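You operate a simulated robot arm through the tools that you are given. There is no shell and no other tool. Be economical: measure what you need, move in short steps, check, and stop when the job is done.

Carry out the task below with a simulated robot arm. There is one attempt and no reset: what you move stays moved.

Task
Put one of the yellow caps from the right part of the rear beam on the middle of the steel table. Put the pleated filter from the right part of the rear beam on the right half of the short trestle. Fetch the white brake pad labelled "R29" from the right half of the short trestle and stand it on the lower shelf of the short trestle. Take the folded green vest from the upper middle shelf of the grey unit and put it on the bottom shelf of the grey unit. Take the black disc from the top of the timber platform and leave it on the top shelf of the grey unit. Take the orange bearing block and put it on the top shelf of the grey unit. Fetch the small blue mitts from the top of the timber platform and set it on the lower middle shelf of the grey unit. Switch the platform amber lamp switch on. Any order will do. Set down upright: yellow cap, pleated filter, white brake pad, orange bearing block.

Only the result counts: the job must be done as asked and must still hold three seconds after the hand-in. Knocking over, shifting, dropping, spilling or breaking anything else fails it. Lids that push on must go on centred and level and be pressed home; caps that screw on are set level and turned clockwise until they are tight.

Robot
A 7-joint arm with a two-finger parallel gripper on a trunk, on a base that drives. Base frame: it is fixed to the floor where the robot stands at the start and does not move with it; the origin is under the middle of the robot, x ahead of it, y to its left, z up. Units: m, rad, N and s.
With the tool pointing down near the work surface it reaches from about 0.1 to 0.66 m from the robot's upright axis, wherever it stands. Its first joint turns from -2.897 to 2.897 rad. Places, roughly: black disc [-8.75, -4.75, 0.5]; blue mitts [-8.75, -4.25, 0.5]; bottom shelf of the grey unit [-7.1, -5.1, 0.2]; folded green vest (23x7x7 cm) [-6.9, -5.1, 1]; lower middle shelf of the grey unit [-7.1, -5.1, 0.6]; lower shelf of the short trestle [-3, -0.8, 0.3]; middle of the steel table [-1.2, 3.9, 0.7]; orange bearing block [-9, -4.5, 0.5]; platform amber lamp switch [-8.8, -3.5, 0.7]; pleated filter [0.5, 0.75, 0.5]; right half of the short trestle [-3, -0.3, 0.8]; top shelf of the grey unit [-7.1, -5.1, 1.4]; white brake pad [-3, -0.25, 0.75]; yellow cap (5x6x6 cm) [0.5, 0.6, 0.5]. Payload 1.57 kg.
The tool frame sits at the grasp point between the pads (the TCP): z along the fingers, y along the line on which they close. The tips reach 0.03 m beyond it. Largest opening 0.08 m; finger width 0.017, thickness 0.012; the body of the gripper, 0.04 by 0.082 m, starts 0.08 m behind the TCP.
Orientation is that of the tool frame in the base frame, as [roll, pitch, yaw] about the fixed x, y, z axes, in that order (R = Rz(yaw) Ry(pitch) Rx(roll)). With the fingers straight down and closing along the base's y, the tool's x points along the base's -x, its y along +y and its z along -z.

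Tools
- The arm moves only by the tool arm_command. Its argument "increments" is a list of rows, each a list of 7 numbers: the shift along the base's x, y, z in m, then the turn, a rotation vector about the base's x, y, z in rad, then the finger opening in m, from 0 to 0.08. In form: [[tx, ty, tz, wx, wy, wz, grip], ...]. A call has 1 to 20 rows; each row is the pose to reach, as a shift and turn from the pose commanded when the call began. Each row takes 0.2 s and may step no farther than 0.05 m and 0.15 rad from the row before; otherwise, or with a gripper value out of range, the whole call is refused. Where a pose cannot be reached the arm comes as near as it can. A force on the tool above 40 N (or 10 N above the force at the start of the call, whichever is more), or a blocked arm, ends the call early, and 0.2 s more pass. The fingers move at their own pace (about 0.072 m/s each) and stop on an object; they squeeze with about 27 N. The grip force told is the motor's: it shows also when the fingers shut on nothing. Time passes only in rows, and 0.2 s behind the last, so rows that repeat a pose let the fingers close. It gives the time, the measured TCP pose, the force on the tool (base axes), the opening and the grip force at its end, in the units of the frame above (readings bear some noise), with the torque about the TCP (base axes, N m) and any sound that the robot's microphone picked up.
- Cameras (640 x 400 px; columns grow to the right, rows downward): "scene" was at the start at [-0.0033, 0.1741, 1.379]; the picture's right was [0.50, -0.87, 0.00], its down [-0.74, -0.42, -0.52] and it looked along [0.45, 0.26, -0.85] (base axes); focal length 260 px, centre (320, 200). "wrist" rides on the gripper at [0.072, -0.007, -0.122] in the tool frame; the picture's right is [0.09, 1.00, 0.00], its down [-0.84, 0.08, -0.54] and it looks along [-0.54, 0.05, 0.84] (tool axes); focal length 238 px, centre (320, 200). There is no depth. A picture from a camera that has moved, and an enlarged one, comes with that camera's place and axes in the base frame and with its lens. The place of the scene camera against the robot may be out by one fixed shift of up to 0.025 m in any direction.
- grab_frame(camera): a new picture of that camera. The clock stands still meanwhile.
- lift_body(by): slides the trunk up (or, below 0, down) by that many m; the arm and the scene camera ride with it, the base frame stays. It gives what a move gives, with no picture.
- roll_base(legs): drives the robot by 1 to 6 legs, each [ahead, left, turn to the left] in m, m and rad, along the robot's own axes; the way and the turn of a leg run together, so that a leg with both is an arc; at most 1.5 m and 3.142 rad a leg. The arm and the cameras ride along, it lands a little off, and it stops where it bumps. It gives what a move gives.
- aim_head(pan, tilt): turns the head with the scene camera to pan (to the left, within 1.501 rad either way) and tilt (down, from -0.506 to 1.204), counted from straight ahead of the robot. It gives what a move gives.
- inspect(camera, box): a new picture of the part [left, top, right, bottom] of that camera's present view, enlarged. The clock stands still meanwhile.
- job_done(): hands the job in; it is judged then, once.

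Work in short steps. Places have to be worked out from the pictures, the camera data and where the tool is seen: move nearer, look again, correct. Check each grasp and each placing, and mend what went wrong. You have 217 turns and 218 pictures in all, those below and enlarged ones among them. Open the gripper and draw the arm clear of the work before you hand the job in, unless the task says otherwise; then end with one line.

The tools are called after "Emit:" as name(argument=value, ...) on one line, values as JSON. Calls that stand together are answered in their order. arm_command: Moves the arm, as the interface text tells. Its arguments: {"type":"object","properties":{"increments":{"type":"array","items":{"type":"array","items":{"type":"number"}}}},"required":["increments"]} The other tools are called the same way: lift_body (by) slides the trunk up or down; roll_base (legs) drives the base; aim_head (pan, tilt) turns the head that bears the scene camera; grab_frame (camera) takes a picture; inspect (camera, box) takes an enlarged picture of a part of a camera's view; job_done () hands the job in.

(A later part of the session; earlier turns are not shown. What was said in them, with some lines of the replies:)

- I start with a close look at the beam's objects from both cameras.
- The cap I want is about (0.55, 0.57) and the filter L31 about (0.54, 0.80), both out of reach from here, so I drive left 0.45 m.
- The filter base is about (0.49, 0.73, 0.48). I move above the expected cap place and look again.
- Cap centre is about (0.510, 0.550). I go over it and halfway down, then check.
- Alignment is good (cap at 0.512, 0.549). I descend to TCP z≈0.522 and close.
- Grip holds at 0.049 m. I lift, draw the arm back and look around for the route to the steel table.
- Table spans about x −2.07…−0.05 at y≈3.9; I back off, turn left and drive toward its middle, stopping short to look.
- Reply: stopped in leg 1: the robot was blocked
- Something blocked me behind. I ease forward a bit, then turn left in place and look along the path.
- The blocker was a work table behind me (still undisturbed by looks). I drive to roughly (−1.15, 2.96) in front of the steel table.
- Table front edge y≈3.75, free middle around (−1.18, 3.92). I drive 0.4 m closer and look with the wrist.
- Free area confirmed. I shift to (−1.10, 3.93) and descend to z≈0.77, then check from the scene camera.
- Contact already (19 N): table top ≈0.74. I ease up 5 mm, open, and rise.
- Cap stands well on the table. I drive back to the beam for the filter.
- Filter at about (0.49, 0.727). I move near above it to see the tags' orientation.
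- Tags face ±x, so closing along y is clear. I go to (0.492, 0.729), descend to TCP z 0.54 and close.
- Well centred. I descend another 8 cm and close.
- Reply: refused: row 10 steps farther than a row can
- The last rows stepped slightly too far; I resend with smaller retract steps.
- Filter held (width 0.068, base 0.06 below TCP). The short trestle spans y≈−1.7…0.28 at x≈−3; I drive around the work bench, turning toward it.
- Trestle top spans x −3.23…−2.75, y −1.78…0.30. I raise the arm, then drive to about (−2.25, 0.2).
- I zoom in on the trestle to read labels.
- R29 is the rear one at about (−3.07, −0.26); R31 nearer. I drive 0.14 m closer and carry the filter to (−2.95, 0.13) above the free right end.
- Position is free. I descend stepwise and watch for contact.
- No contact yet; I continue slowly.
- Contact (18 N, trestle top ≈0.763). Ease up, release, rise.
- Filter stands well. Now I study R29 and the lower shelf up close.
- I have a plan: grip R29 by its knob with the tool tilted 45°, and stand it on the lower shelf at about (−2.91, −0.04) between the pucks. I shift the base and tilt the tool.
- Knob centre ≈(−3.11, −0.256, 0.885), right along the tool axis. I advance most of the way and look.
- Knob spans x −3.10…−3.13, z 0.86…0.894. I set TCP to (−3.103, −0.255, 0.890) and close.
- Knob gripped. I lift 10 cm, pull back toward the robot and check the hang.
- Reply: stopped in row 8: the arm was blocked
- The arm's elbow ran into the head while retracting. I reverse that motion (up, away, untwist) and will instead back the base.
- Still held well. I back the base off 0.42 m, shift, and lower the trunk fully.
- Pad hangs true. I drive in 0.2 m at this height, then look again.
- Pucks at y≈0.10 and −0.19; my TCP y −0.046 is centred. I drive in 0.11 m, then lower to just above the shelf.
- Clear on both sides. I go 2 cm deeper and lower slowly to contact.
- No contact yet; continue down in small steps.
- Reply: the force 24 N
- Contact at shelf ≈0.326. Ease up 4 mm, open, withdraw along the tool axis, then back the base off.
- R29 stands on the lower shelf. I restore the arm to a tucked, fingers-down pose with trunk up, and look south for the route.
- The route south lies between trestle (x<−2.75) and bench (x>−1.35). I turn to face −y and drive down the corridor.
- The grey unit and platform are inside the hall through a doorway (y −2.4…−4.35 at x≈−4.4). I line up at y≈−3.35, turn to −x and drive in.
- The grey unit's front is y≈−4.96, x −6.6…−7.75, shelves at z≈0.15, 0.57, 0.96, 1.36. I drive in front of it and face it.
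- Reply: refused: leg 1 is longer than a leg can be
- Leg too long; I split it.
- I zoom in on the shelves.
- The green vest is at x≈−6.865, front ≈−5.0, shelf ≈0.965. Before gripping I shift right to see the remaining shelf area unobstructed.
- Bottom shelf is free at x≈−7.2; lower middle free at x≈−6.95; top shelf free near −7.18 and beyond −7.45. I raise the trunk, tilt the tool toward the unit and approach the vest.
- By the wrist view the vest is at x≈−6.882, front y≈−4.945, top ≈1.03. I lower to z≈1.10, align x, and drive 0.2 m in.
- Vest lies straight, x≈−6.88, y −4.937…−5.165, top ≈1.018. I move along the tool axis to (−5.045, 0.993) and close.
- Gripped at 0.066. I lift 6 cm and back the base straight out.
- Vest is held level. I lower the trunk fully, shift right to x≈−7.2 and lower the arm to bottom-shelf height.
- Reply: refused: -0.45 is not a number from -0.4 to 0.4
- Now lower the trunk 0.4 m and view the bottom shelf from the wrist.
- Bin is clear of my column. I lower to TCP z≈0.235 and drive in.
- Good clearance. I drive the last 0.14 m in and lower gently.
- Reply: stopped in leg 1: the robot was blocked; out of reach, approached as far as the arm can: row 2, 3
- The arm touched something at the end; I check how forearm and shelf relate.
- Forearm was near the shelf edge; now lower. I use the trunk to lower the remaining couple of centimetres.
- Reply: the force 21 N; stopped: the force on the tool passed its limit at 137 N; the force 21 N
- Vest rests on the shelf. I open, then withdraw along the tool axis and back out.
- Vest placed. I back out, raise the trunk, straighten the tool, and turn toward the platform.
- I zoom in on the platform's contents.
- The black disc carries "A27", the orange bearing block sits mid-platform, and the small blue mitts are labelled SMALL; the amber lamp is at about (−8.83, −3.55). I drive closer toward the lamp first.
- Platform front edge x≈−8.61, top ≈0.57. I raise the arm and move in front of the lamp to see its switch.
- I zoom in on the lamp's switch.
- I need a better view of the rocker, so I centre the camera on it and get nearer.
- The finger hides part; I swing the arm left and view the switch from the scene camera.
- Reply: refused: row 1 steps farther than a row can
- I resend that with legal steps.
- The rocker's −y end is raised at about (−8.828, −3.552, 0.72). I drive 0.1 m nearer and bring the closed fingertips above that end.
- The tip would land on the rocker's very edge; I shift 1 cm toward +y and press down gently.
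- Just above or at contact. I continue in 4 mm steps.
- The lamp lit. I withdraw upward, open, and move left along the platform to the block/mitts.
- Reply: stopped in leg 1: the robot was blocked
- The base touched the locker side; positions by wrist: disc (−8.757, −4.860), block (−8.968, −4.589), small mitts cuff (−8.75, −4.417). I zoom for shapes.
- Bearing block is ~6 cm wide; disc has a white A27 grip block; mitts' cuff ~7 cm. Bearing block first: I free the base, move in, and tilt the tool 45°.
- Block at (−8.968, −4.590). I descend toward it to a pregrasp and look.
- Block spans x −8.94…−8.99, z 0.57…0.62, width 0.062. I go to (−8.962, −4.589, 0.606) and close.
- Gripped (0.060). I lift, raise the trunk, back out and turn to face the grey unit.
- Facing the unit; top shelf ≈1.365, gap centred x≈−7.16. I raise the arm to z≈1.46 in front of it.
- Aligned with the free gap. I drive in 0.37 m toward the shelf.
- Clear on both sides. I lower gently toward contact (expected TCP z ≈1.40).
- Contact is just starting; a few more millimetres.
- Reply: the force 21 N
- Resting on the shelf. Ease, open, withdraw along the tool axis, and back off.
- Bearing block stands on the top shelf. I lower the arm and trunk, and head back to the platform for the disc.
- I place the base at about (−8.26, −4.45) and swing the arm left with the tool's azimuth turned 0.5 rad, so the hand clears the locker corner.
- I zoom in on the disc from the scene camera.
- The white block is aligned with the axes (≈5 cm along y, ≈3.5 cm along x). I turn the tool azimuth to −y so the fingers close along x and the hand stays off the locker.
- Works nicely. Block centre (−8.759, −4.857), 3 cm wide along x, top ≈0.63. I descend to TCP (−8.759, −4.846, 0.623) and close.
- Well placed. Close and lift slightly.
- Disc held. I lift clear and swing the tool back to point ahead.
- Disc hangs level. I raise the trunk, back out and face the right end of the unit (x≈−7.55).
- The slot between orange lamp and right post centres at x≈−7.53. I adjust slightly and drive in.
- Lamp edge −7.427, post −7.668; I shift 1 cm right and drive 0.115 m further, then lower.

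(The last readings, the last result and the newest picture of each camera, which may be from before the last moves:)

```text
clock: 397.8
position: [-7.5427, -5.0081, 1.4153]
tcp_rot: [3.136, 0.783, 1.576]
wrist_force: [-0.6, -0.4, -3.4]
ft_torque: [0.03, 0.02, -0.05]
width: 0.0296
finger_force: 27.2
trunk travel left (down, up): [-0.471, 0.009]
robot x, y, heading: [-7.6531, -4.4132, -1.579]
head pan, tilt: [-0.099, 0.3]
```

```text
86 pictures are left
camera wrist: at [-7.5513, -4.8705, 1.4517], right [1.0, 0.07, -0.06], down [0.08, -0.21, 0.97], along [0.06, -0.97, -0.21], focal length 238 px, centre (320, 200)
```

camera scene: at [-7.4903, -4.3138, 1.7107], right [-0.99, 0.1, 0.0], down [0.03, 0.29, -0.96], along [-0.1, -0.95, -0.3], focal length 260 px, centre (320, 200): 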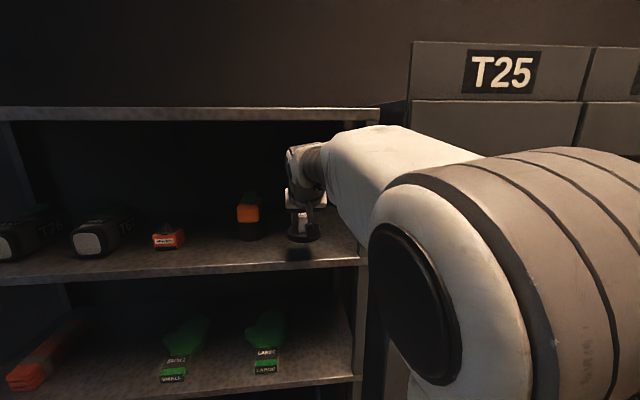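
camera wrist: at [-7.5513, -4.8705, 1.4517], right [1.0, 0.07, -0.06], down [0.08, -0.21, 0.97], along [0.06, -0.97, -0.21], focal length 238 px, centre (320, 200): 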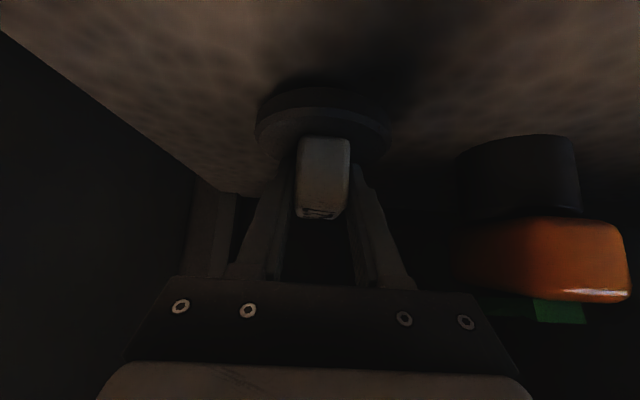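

Close to the shelf; continue in small steps.

Emit:
arm_command(increments=[[0, 0, -0.004, 0, 0, 0, 0.01], [0, 0, -0.008, 0, 0, 0, 0.01], [0, 0, -0.012, 0, 0, 0, 0.01]])

```text
clock: 398.6
position: [-7.5423, -5.0062, 1.4048]
tcp_rot: [3.134, 0.784, 1.576]
wrist_force: [0.2, 0.2, -0.8]
ft_torque: [-0.02, 0.07, -0.03]
width: 0.0297
finger_force: 27.0
trunk travel left (down, up): [-0.471, 0.009]
robot x, y, heading: [-7.6544, -4.4145, -1.576]
head pan, tilt: [-0.099, 0.3]
```

Contact beginning; 4 mm more, then release and withdraw.

Emit:
arm_command(increments=[[0, 0, -0.003, 0, 0, 0, 0.01], [0, 0, -0.003, 0, 0, 0, 0.01]])

Emit:
arm_command(increments=[[0, 0, 0.003, 0, 0, 0, 0.01], [0, 0, 0.003, 0, 0, 0, 0.05], [0, 0, 0.003, 0, 0, 0, 0.06], [0, 0, 0.003, 0, 0, 0, 0.06], [0, 0.02, 0.023, 0, 0, 0, 0.06], [0, 0.05, 0.053, 0, 0, 0, 0.06], [0, 0.065, 0.068, 0, 0, 0, 0.06]])

Emit:
roll_base(legs=[[-0.4, 0, 0]])

Emit:
grab_frame(camera="wrist")

```text
clock: 399.2
position: [-7.5434, -5.006, 1.4044]
tcp_rot: [3.134, 0.791, 1.574]
wrist_force: [1.9, -1.4, 17.1]
ft_torque: [0.51, 0.33, -0.09]
width: 0.0299
finger_force: 27.4
trunk travel left (down, up): [-0.471, 0.009]
robot x, y, heading: [-7.6504, -4.4129, -1.575]
head pan, tilt: [-0.099, 0.3]
```

```text
clock: 400.8
position: [-7.5424, -4.9415, 1.4688]
tcp_rot: [3.137, 0.783, 1.574]
wrist_force: [0.2, -0.9, -0.4]
ft_torque: [0.01, -0.05, -0.04]
width: 0.0602
finger_force: 0.1
trunk travel left (down, up): [-0.471, 0.009]
robot x, y, heading: [-7.6491, -4.4149, -1.577]
head pan, tilt: [-0.099, 0.3]
```

```text
clock: 403.9
position: [-7.5412, -4.5419, 1.4687]
tcp_rot: [3.134, 0.784, 1.573]
wrist_force: [0.1, 0.9, -0.4]
ft_torque: [-0.02, 0.0, 0.03]
width: 0.0604
finger_force: 0.0
trunk travel left (down, up): [-0.471, 0.009]
robot x, y, heading: [-7.6455, -4.0128, -1.575]
head pan, tilt: [-0.099, 0.3]
```

```text
85 pictures are left
camera wrist: at [-7.5497, -4.4047, 1.5044], right [1.0, 0.07, -0.06], down [0.07, -0.21, 0.97], along [0.06, -0.98, -0.21], focal length 238 px, centre (320, 200)
```

wrist: 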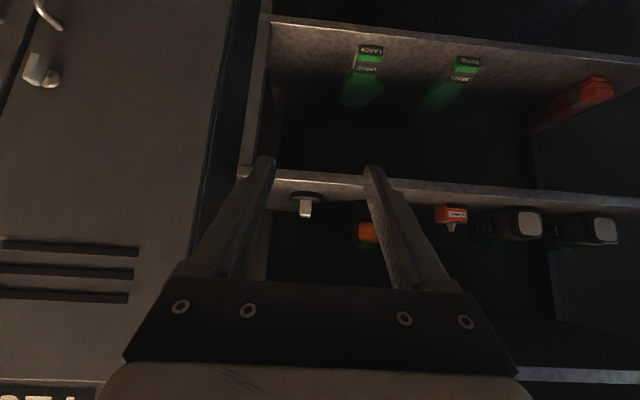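

Disc is on the top shelf. Now the small mitts: I lower the arm and trunk and return to the platform.

Emit:
arm_command(increments=[[0, -0.01, -0.048, 0, 0, 0, 0.08], [0, -0.02, -0.096, 0, 0, 0, 0.08], [0, -0.03, -0.142, 0, 0, 0, 0.08], [0, -0.04, -0.19, 0, 0, 0, 0.08], [0, -0.05, -0.238, 0, 0, 0, 0.08], [0, -0.06, -0.286, 0, 0, 0, 0.08], [0, -0.07, -0.334, 0, 0, 0, 0.08], [0, -0.08, -0.38, 0, 0, 0, 0.08], [0, -0.08, -0.42, 0, 0, 0, 0.08]])

Emit:
lift_body(by=-0.2)

Emit:
roll_base(legs=[[0, 0, -1.571], [0.44, 0.3, 0]])

Emit:
aim_head(pan=0.1, tilt=0.8)

Emit:
grab_frame(camera="scene")

Emit:
grab_frame(camera="wrist")

```text
clock: 405.9
position: [-7.5409, -4.6232, 1.0492]
tcp_rot: [3.134, 0.785, 1.573]
wrist_force: [0.2, 0.2, 0.3]
ft_torque: [-0.02, 0.05, 0.02]
width: 0.0796
finger_force: 0.1
trunk travel left (down, up): [-0.471, 0.009]
robot x, y, heading: [-7.6457, -4.0128, -1.578]
head pan, tilt: [-0.099, 0.3]
```

```text
clock: 408.1
position: [-7.5407, -4.6222, 0.8496]
tcp_rot: [3.137, 0.782, 1.572]
wrist_force: [0.5, 0.4, -0.2]
ft_torque: [0.0, -0.01, -0.01]
width: 0.08
finger_force: 0.0
trunk travel left (down, up): [-0.271, 0.209]
robot x, y, heading: [-7.6466, -4.0103, -1.579]
head pan, tilt: [-0.099, 0.3]
```

```text
clock: 416.7
position: [-8.6981, -4.4212, 0.8498]
tcp_rot: [3.135, 0.784, 0.005]
wrist_force: [-0.5, 0.2, 0.8]
ft_torque: [0.05, 0.02, 0.01]
width: 0.0799
finger_force: 0.0
trunk travel left (down, up): [-0.271, 0.209]
robot x, y, heading: [-8.0921, -4.3097, 3.141]
head pan, tilt: [-0.099, 0.3]
```

```text
clock: 417.6
position: [-8.6985, -4.422, 0.8496]
tcp_rot: [3.134, 0.784, 0.005]
wrist_force: [0.7, 0.3, 0.7]
ft_torque: [0.01, 0.01, 0.04]
width: 0.0799
finger_force: 0.0
trunk travel left (down, up): [-0.271, 0.209]
robot x, y, heading: [-8.0897, -4.3113, 3.134]
head pan, tilt: [0.099, 0.799]
```

```text
84 pictures are left
camera scene: at [-8.0735, -4.46, 1.4665], right [-0.1, 1.0, 0.0], down [0.71, 0.07, -0.7], along [-0.69, -0.07, -0.72], focal length 260 px, centre (320, 200)
```

scene: 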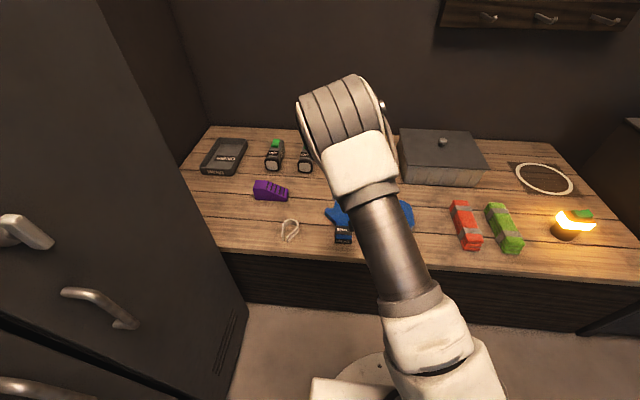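

```text
83 pictures are left
camera wrist: at [-8.5616, -4.4135, 0.8848], right [0.07, -1.0, -0.06], down [-0.21, -0.07, 0.97], along [-0.97, -0.06, -0.21], focal length 238 px, centre (320, 200)
```

wrist: 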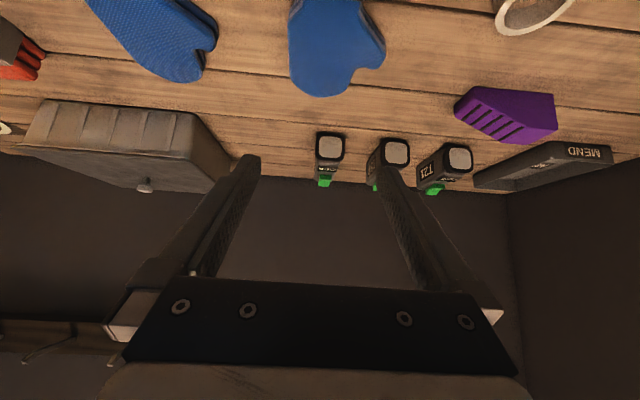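

I back off a little to see the mitts' cuff in the wrist camera and measure its width.

Emit:
roll_base(legs=[[-0.16, 0, 0]])

Emit:
inspect(camera="wrist", box=[220, 0, 460, 150])

Emit:
inspect(camera="scene", box=[280, 150, 440, 250])

```text
clock: 419.3
position: [-8.5393, -4.4235, 0.8491]
tcp_rot: [3.135, 0.783, 0.005]
wrist_force: [-0.7, -0.4, -0.3]
ft_torque: [-0.01, 0.02, -0.05]
width: 0.0797
finger_force: 0.1
trunk travel left (down, up): [-0.271, 0.209]
robot x, y, heading: [-7.9283, -4.3136, 3.142]
head pan, tilt: [0.099, 0.799]
```

```text
2.67 times, centred on (340, 75) of wrist
camera zoom: at [-8.4032, -4.4142, 0.8847], right [0.08, -1.0, -0.06], down [-0.21, -0.08, 0.97], along [-0.97, -0.06, -0.21], focal length 636 px, centre (267, 533)
```

zoom: 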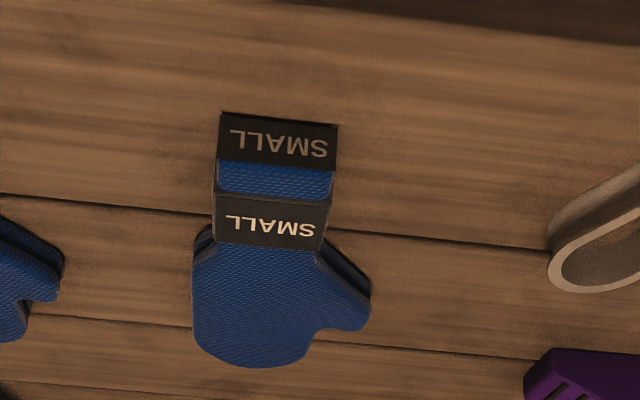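

```text
4.00 times, centred on (360, 200) of scene
camera zoom: at [-7.915, -4.4606, 1.4664], right [-0.1, 1.0, 0.0], down [0.71, 0.07, -0.7], along [-0.69, -0.07, -0.72], focal length 1042 px, centre (160, 200)
```

zoom: 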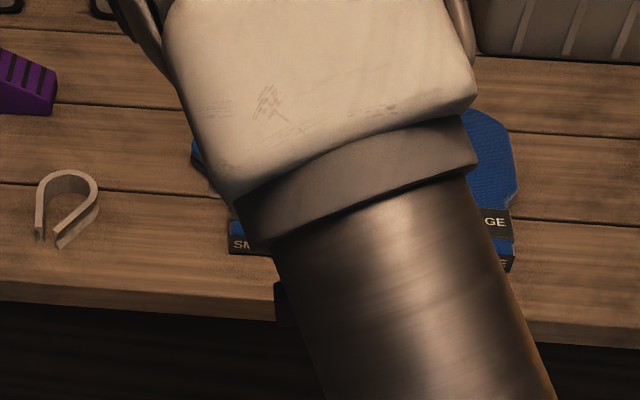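

Cuff ≈0.068 m wide, centred y≈−4.424, band x −8.73…−8.77, top ≈0.61. I drive in and descend to a pregrasp.

Emit:
roll_base(legs=[[0.207, 0, 0]])

Emit:
arm_command(increments=[[0, 0, -0.045, 0, 0, 0, 0.08], [0, 0, -0.09, 0, 0, 0, 0.08], [0, 0, -0.135, 0, 0, 0, 0.08], [0, 0, -0.165, 0, 0, 0, 0.08]])

Emit:
grab_frame(camera="wrist")

```text
clock: 421.2
position: [-8.7452, -4.4233, 0.8495]
tcp_rot: [3.133, 0.783, 0.006]
wrist_force: [-0.1, -0.6, -0.3]
ft_torque: [0.02, -0.02, -0.01]
width: 0.0801
finger_force: 0.1
trunk travel left (down, up): [-0.271, 0.209]
robot x, y, heading: [-8.1382, -4.3147, 3.143]
head pan, tilt: [0.099, 0.799]
```

```text
clock: 422.2
position: [-8.7462, -4.4217, 0.6844]
tcp_rot: [3.135, 0.786, 0.007]
wrist_force: [-0.3, -1.0, -0.7]
ft_torque: [0.03, -0.02, -0.03]
width: 0.08
finger_force: 0.0
trunk travel left (down, up): [-0.271, 0.209]
robot x, y, heading: [-8.1369, -4.3122, 3.141]
head pan, tilt: [0.099, 0.799]
```

```text
80 pictures are left
camera wrist: at [-8.6095, -4.4134, 0.7196], right [0.08, -1.0, -0.06], down [-0.21, -0.08, 0.98], along [-0.98, -0.06, -0.21], focal length 238 px, centre (320, 200)
```

wrist: 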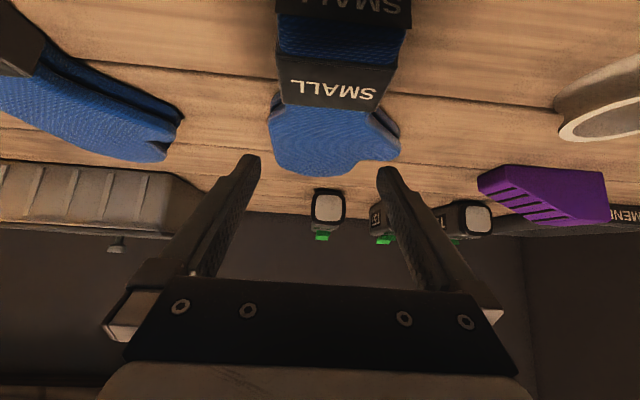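

Centre y≈−4.4255; I correct 4 mm, descend to z 0.605 and close.

Emit:
arm_command(increments=[[-0.001, -0.004, -0.03, 0, 0, 0, 0.08], [-0.001, -0.004, -0.06, 0, 0, 0, 0.08], [-0.001, -0.004, -0.079, 0, 0, 0, 0.08], [-0.001, -0.004, -0.079, 0, 0, 0, 0.03], [-0.001, -0.004, -0.079, 0, 0, 0, 0.03], [-0.001, -0.004, -0.079, 0, 0, 0, 0.03]])

Emit:
grab_frame(camera="wrist")

```text
clock: 423.6
position: [-8.7468, -4.4254, 0.6066]
tcp_rot: [3.137, 0.788, 0.006]
wrist_force: [3.4, 9.7, 15.7]
ft_torque: [0.98, 0.07, -0.32]
width: 0.0697
finger_force: 27.1
trunk travel left (down, up): [-0.271, 0.209]
robot x, y, heading: [-8.141, -4.3109, 3.143]
head pan, tilt: [0.099, 0.799]
```

```text
79 pictures are left
camera wrist: at [-8.6101, -4.4168, 0.6423], right [0.07, -1.0, -0.06], down [-0.21, -0.08, 0.98], along [-0.98, -0.06, -0.21], focal length 238 px, centre (320, 200)
```

wrist: 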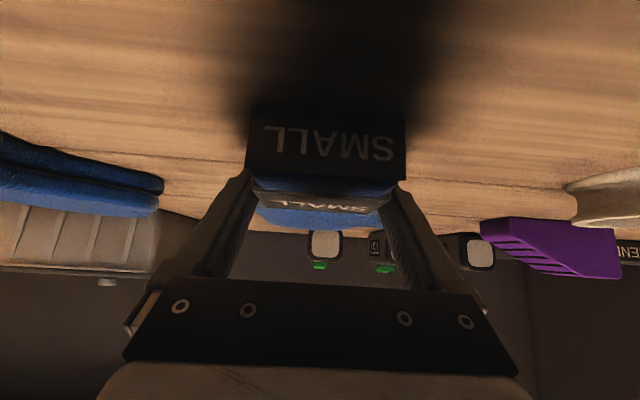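

Gripped. I lift 15 cm and check how it hangs.

Emit:
arm_command(increments=[[0, 0, 0.02, 0, 0, 0, 0.03], [0, 0, 0.06, 0, 0, 0, 0.03], [0, 0, 0.105, 0, 0, 0, 0.03], [0, 0, 0.15, 0, 0, 0, 0.03], [0, 0, 0.18, 0, 0, 0, 0.03]])

Emit:
grab_frame(camera="wrist")

Emit:
grab_frame(camera="scene")

```text
clock: 424.8
position: [-8.7476, -4.4266, 0.7862]
tcp_rot: [3.133, 0.782, 0.005]
wrist_force: [-0.7, 0.7, -1.6]
ft_torque: [0.01, -0.16, 0.0]
width: 0.0698
finger_force: 26.7
trunk travel left (down, up): [-0.271, 0.209]
robot x, y, heading: [-8.1364, -4.3122, 3.137]
head pan, tilt: [0.099, 0.799]
```

```text
78 pictures are left
camera wrist: at [-8.6108, -4.4184, 0.8218], right [0.08, -1.0, -0.06], down [-0.21, -0.08, 0.97], along [-0.97, -0.06, -0.21], focal length 238 px, centre (320, 200)
```

wrist: 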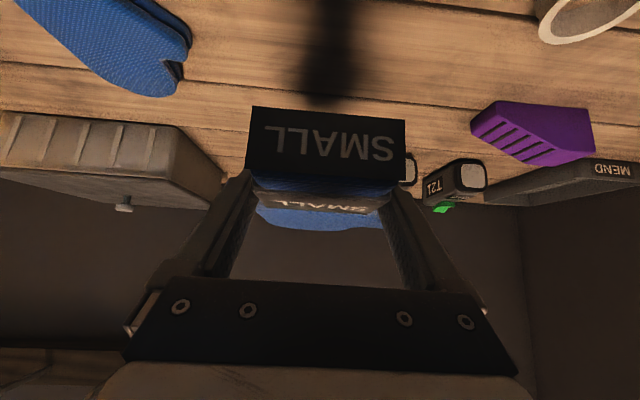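

```text
77 pictures are left
camera scene: at [-8.1205, -4.4601, 1.4664], right [-0.1, 1.0, 0.0], down [0.71, 0.07, -0.7], along [-0.69, -0.07, -0.72], focal length 260 px, centre (320, 200)
```

scene: 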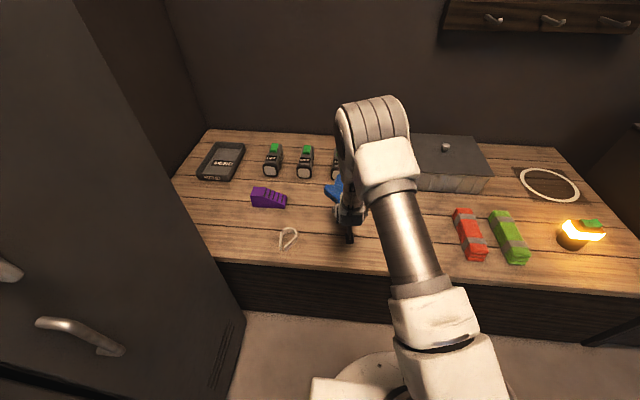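

Mitts held level. I back out and turn to face the unit at x≈−6.95.

Emit:
roll_base(legs=[[-0.5, -0.4, 0], [-0.576, 0, 0], [0, 0, 1.571]])

Emit:
arm_command(increments=[[0, 0, -0.04, 0, 0, 0, 0.03], [0, 0, -0.08, 0, 0, 0, 0.03], [0, 0, -0.125, 0, 0, 0, 0.03]])

Emit:
aim_head(pan=0.0, tilt=0.5)

Emit:
grab_frame(camera="scene")

Emit:
grab_frame(camera="wrist")

```text
clock: 437.6
position: [-6.9583, -4.536, 0.7865]
tcp_rot: [3.134, 0.785, 1.558]
wrist_force: [1.1, 0.2, -1.3]
ft_torque: [0.12, 0.03, -0.01]
width: 0.0699
finger_force: 26.8
trunk travel left (down, up): [-0.271, 0.209]
robot x, y, heading: [-7.0627, -3.9221, -1.594]
head pan, tilt: [0.099, 0.799]
```

```text
clock: 438.4
position: [-6.959, -4.5372, 0.6603]
tcp_rot: [3.135, 0.786, 1.557]
wrist_force: [-0.8, -0.7, -1.5]
ft_torque: [0.12, 0.02, -0.03]
width: 0.0697
finger_force: 26.9
trunk travel left (down, up): [-0.271, 0.209]
robot x, y, heading: [-7.0616, -3.9265, -1.59]
head pan, tilt: [0.099, 0.799]
```

```text
clock: 439.2
position: [-6.9587, -4.5371, 0.6618]
tcp_rot: [3.135, 0.785, 1.558]
wrist_force: [0.1, 0.3, -1.4]
ft_torque: [0.15, 0.02, -0.02]
width: 0.0698
finger_force: 26.9
trunk travel left (down, up): [-0.271, 0.209]
robot x, y, heading: [-7.0602, -3.9246, -1.589]
head pan, tilt: [0.0, 0.499]
```

```text
76 pictures are left
camera scene: at [-6.9036, -3.9374, 1.4923], right [-1.0, 0.02, 0.0], down [0.01, 0.48, -0.88], along [-0.02, -0.88, -0.48], focal length 260 px, centre (320, 200)
```

scene: 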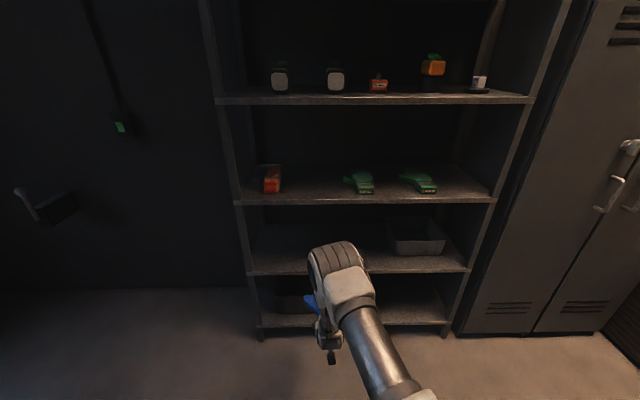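

```text
75 pictures are left
camera wrist: at [-6.9646, -4.3995, 0.6974], right [1.0, 0.06, -0.06], down [0.07, -0.21, 0.97], along [0.04, -0.98, -0.21], focal length 238 px, centre (320, 200)
```

wrist: 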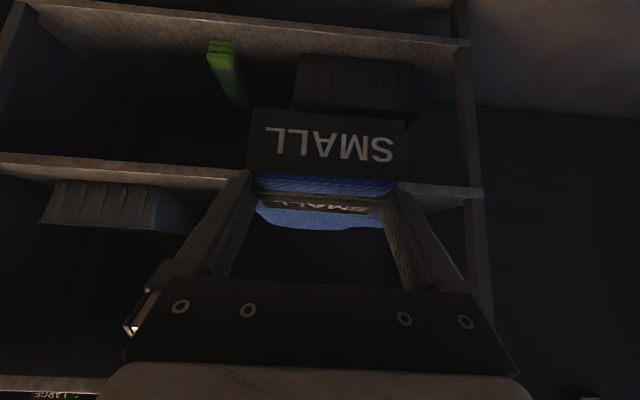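

Shelf ≈0.54 with free space around x −6.95. I drive in with a slight heading correction.

Emit:
roll_base(legs=[[0.25, 0, 0.016], [0.21, 0, 0]])

Emit:
grab_frame(camera="wrist")

Emit:
grab_frame(camera="scene")

```text
clock: 443.0
position: [-6.9556, -4.994, 0.6614]
tcp_rot: [3.134, 0.784, 1.572]
wrist_force: [-0.2, 0.4, -1.9]
ft_torque: [0.14, 0.0, 0.02]
width: 0.0697
finger_force: 27.3
trunk travel left (down, up): [-0.271, 0.209]
robot x, y, heading: [-7.0639, -4.3847, -1.574]
head pan, tilt: [0.0, 0.499]
```

```text
74 pictures are left
camera wrist: at [-6.9632, -4.8569, 0.6971], right [1.0, 0.07, -0.06], down [0.07, -0.21, 0.97], along [0.06, -0.98, -0.21], focal length 238 px, centre (320, 200)
```

wrist: 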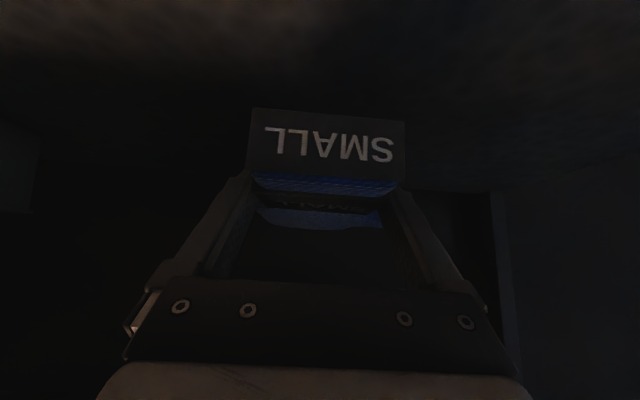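

```text
73 pictures are left
camera scene: at [-6.9086, -4.3942, 1.4924], right [-1.0, 0.01, 0.0], down [0.0, 0.48, -0.88], along [-0.01, -0.88, -0.48], focal length 260 px, centre (320, 200)
```

scene: 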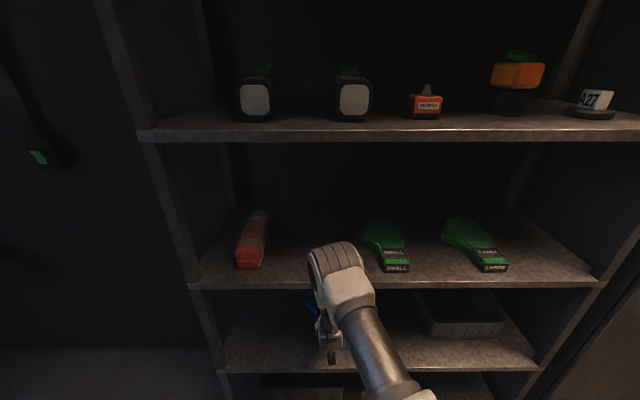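

Inside the shelf; I lower slowly.

Emit:
arm_command(increments=[[0, 0, -0.03, 0, 0, 0, 0.03], [0, 0, -0.055, 0, 0, 0, 0.03], [0, 0, -0.068, 0, 0, 0, 0.03]])

Emit:
arm_command(increments=[[0, 0, -0.005, 0, 0, 0, 0.03], [0, 0, -0.01, 0, 0, 0, 0.03], [0, 0, -0.014, 0, 0, 0, 0.03]])

```text
clock: 443.8
position: [-6.9542, -4.9939, 0.5934]
tcp_rot: [3.134, 0.783, 1.571]
wrist_force: [0.5, 0.2, -2.0]
ft_torque: [0.13, 0.0, 0.0]
width: 0.0698
finger_force: 26.9
trunk travel left (down, up): [-0.271, 0.209]
robot x, y, heading: [-7.0676, -4.3839, -1.58]
head pan, tilt: [0.0, 0.499]
```

```text
clock: 444.6
position: [-6.9526, -4.9975, 0.5876]
tcp_rot: [3.136, 0.796, 1.57]
wrist_force: [0.3, 6.5, 20.0]
ft_torque: [0.78, 0.7, -0.37]
width: 0.0699
finger_force: 26.9
trunk travel left (down, up): [-0.271, 0.209]
robot x, y, heading: [-7.0627, -4.3865, -1.575]
head pan, tilt: [0.0, 0.499]
stopped in row 3: the force on the tool passed its limit at 47 N (the readings are from after the stop); the commanded pose is now the measured one
```

On the shelf. I open, withdraw along the tool axis and back off.

Emit:
arm_command(increments=[[0, 0, 0.003, 0, 0, 0, 0.08], [0, 0, 0.003, 0, 0, 0, 0.08], [0, 0, 0.003, 0, 0, 0, 0.08], [0, 0.02, 0.025, 0, 0, 0, 0.08], [0, 0.05, 0.055, 0, 0, 0, 0.08], [0, 0.065, 0.07, 0, 0, 0, 0.08]])

Emit:
roll_base(legs=[[-0.5, 0, 0]])

Emit:
grab_frame(camera="wrist")

Emit:
grab_frame(camera="scene")

```text
clock: 446.0
position: [-6.955, -4.9304, 0.6546]
tcp_rot: [3.135, 0.791, 1.571]
wrist_force: [-0.4, -0.2, -1.2]
ft_torque: [-0.01, -0.01, 0.0]
width: 0.08
finger_force: 0.1
trunk travel left (down, up): [-0.271, 0.209]
robot x, y, heading: [-7.0639, -4.3788, -1.579]
head pan, tilt: [0.0, 0.499]
```

```text
clock: 449.8
position: [-6.9506, -4.4285, 0.6539]
tcp_rot: [3.134, 0.791, 1.574]
wrist_force: [-0.5, 0.4, 0.4]
ft_torque: [-0.03, 0.01, -0.03]
width: 0.0799
finger_force: 0.0
trunk travel left (down, up): [-0.271, 0.209]
robot x, y, heading: [-7.0607, -3.8804, -1.576]
head pan, tilt: [0.0, 0.499]
```

```text
72 pictures are left
camera wrist: at [-6.959, -4.2907, 0.6892], right [1.0, 0.07, -0.06], down [0.07, -0.2, 0.98], along [0.06, -0.98, -0.21], focal length 238 px, centre (320, 200)
```

wrist: 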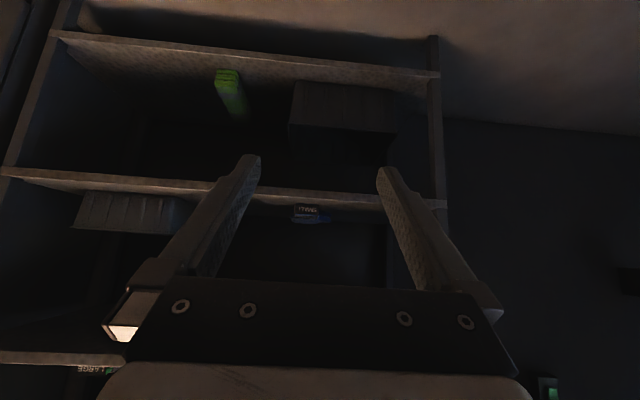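

```text
71 pictures are left
camera scene: at [-6.9056, -3.8904, 1.4924], right [-1.0, 0.0, 0.0], down [0.0, 0.48, -0.88], along [0.0, -0.88, -0.48], focal length 260 px, centre (320, 200)
```

scene: 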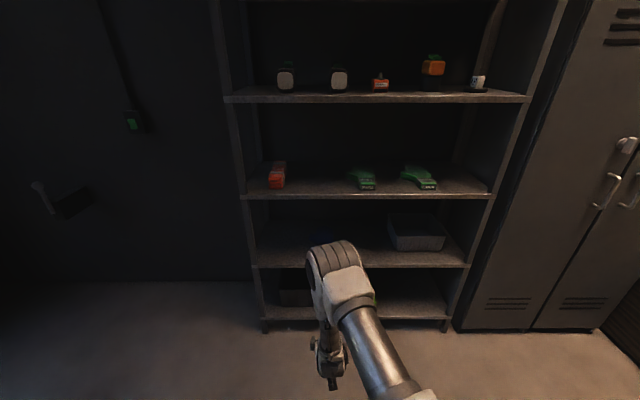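

All eight items are done: the top shelf shows the bearing block and disc standing, the mitts and vest lie on their shelves, and the lamp was lit in the last platform view. The gripper is open and clear, so I hand in.

Emit:
job_done()

```text
The job is handed in.
```

All eight tasks are done and the job is handed in. Early on, the base bumped the work bench while backing up and later touched the locker's side; nothing looked disturbed in the pictures after either contact.
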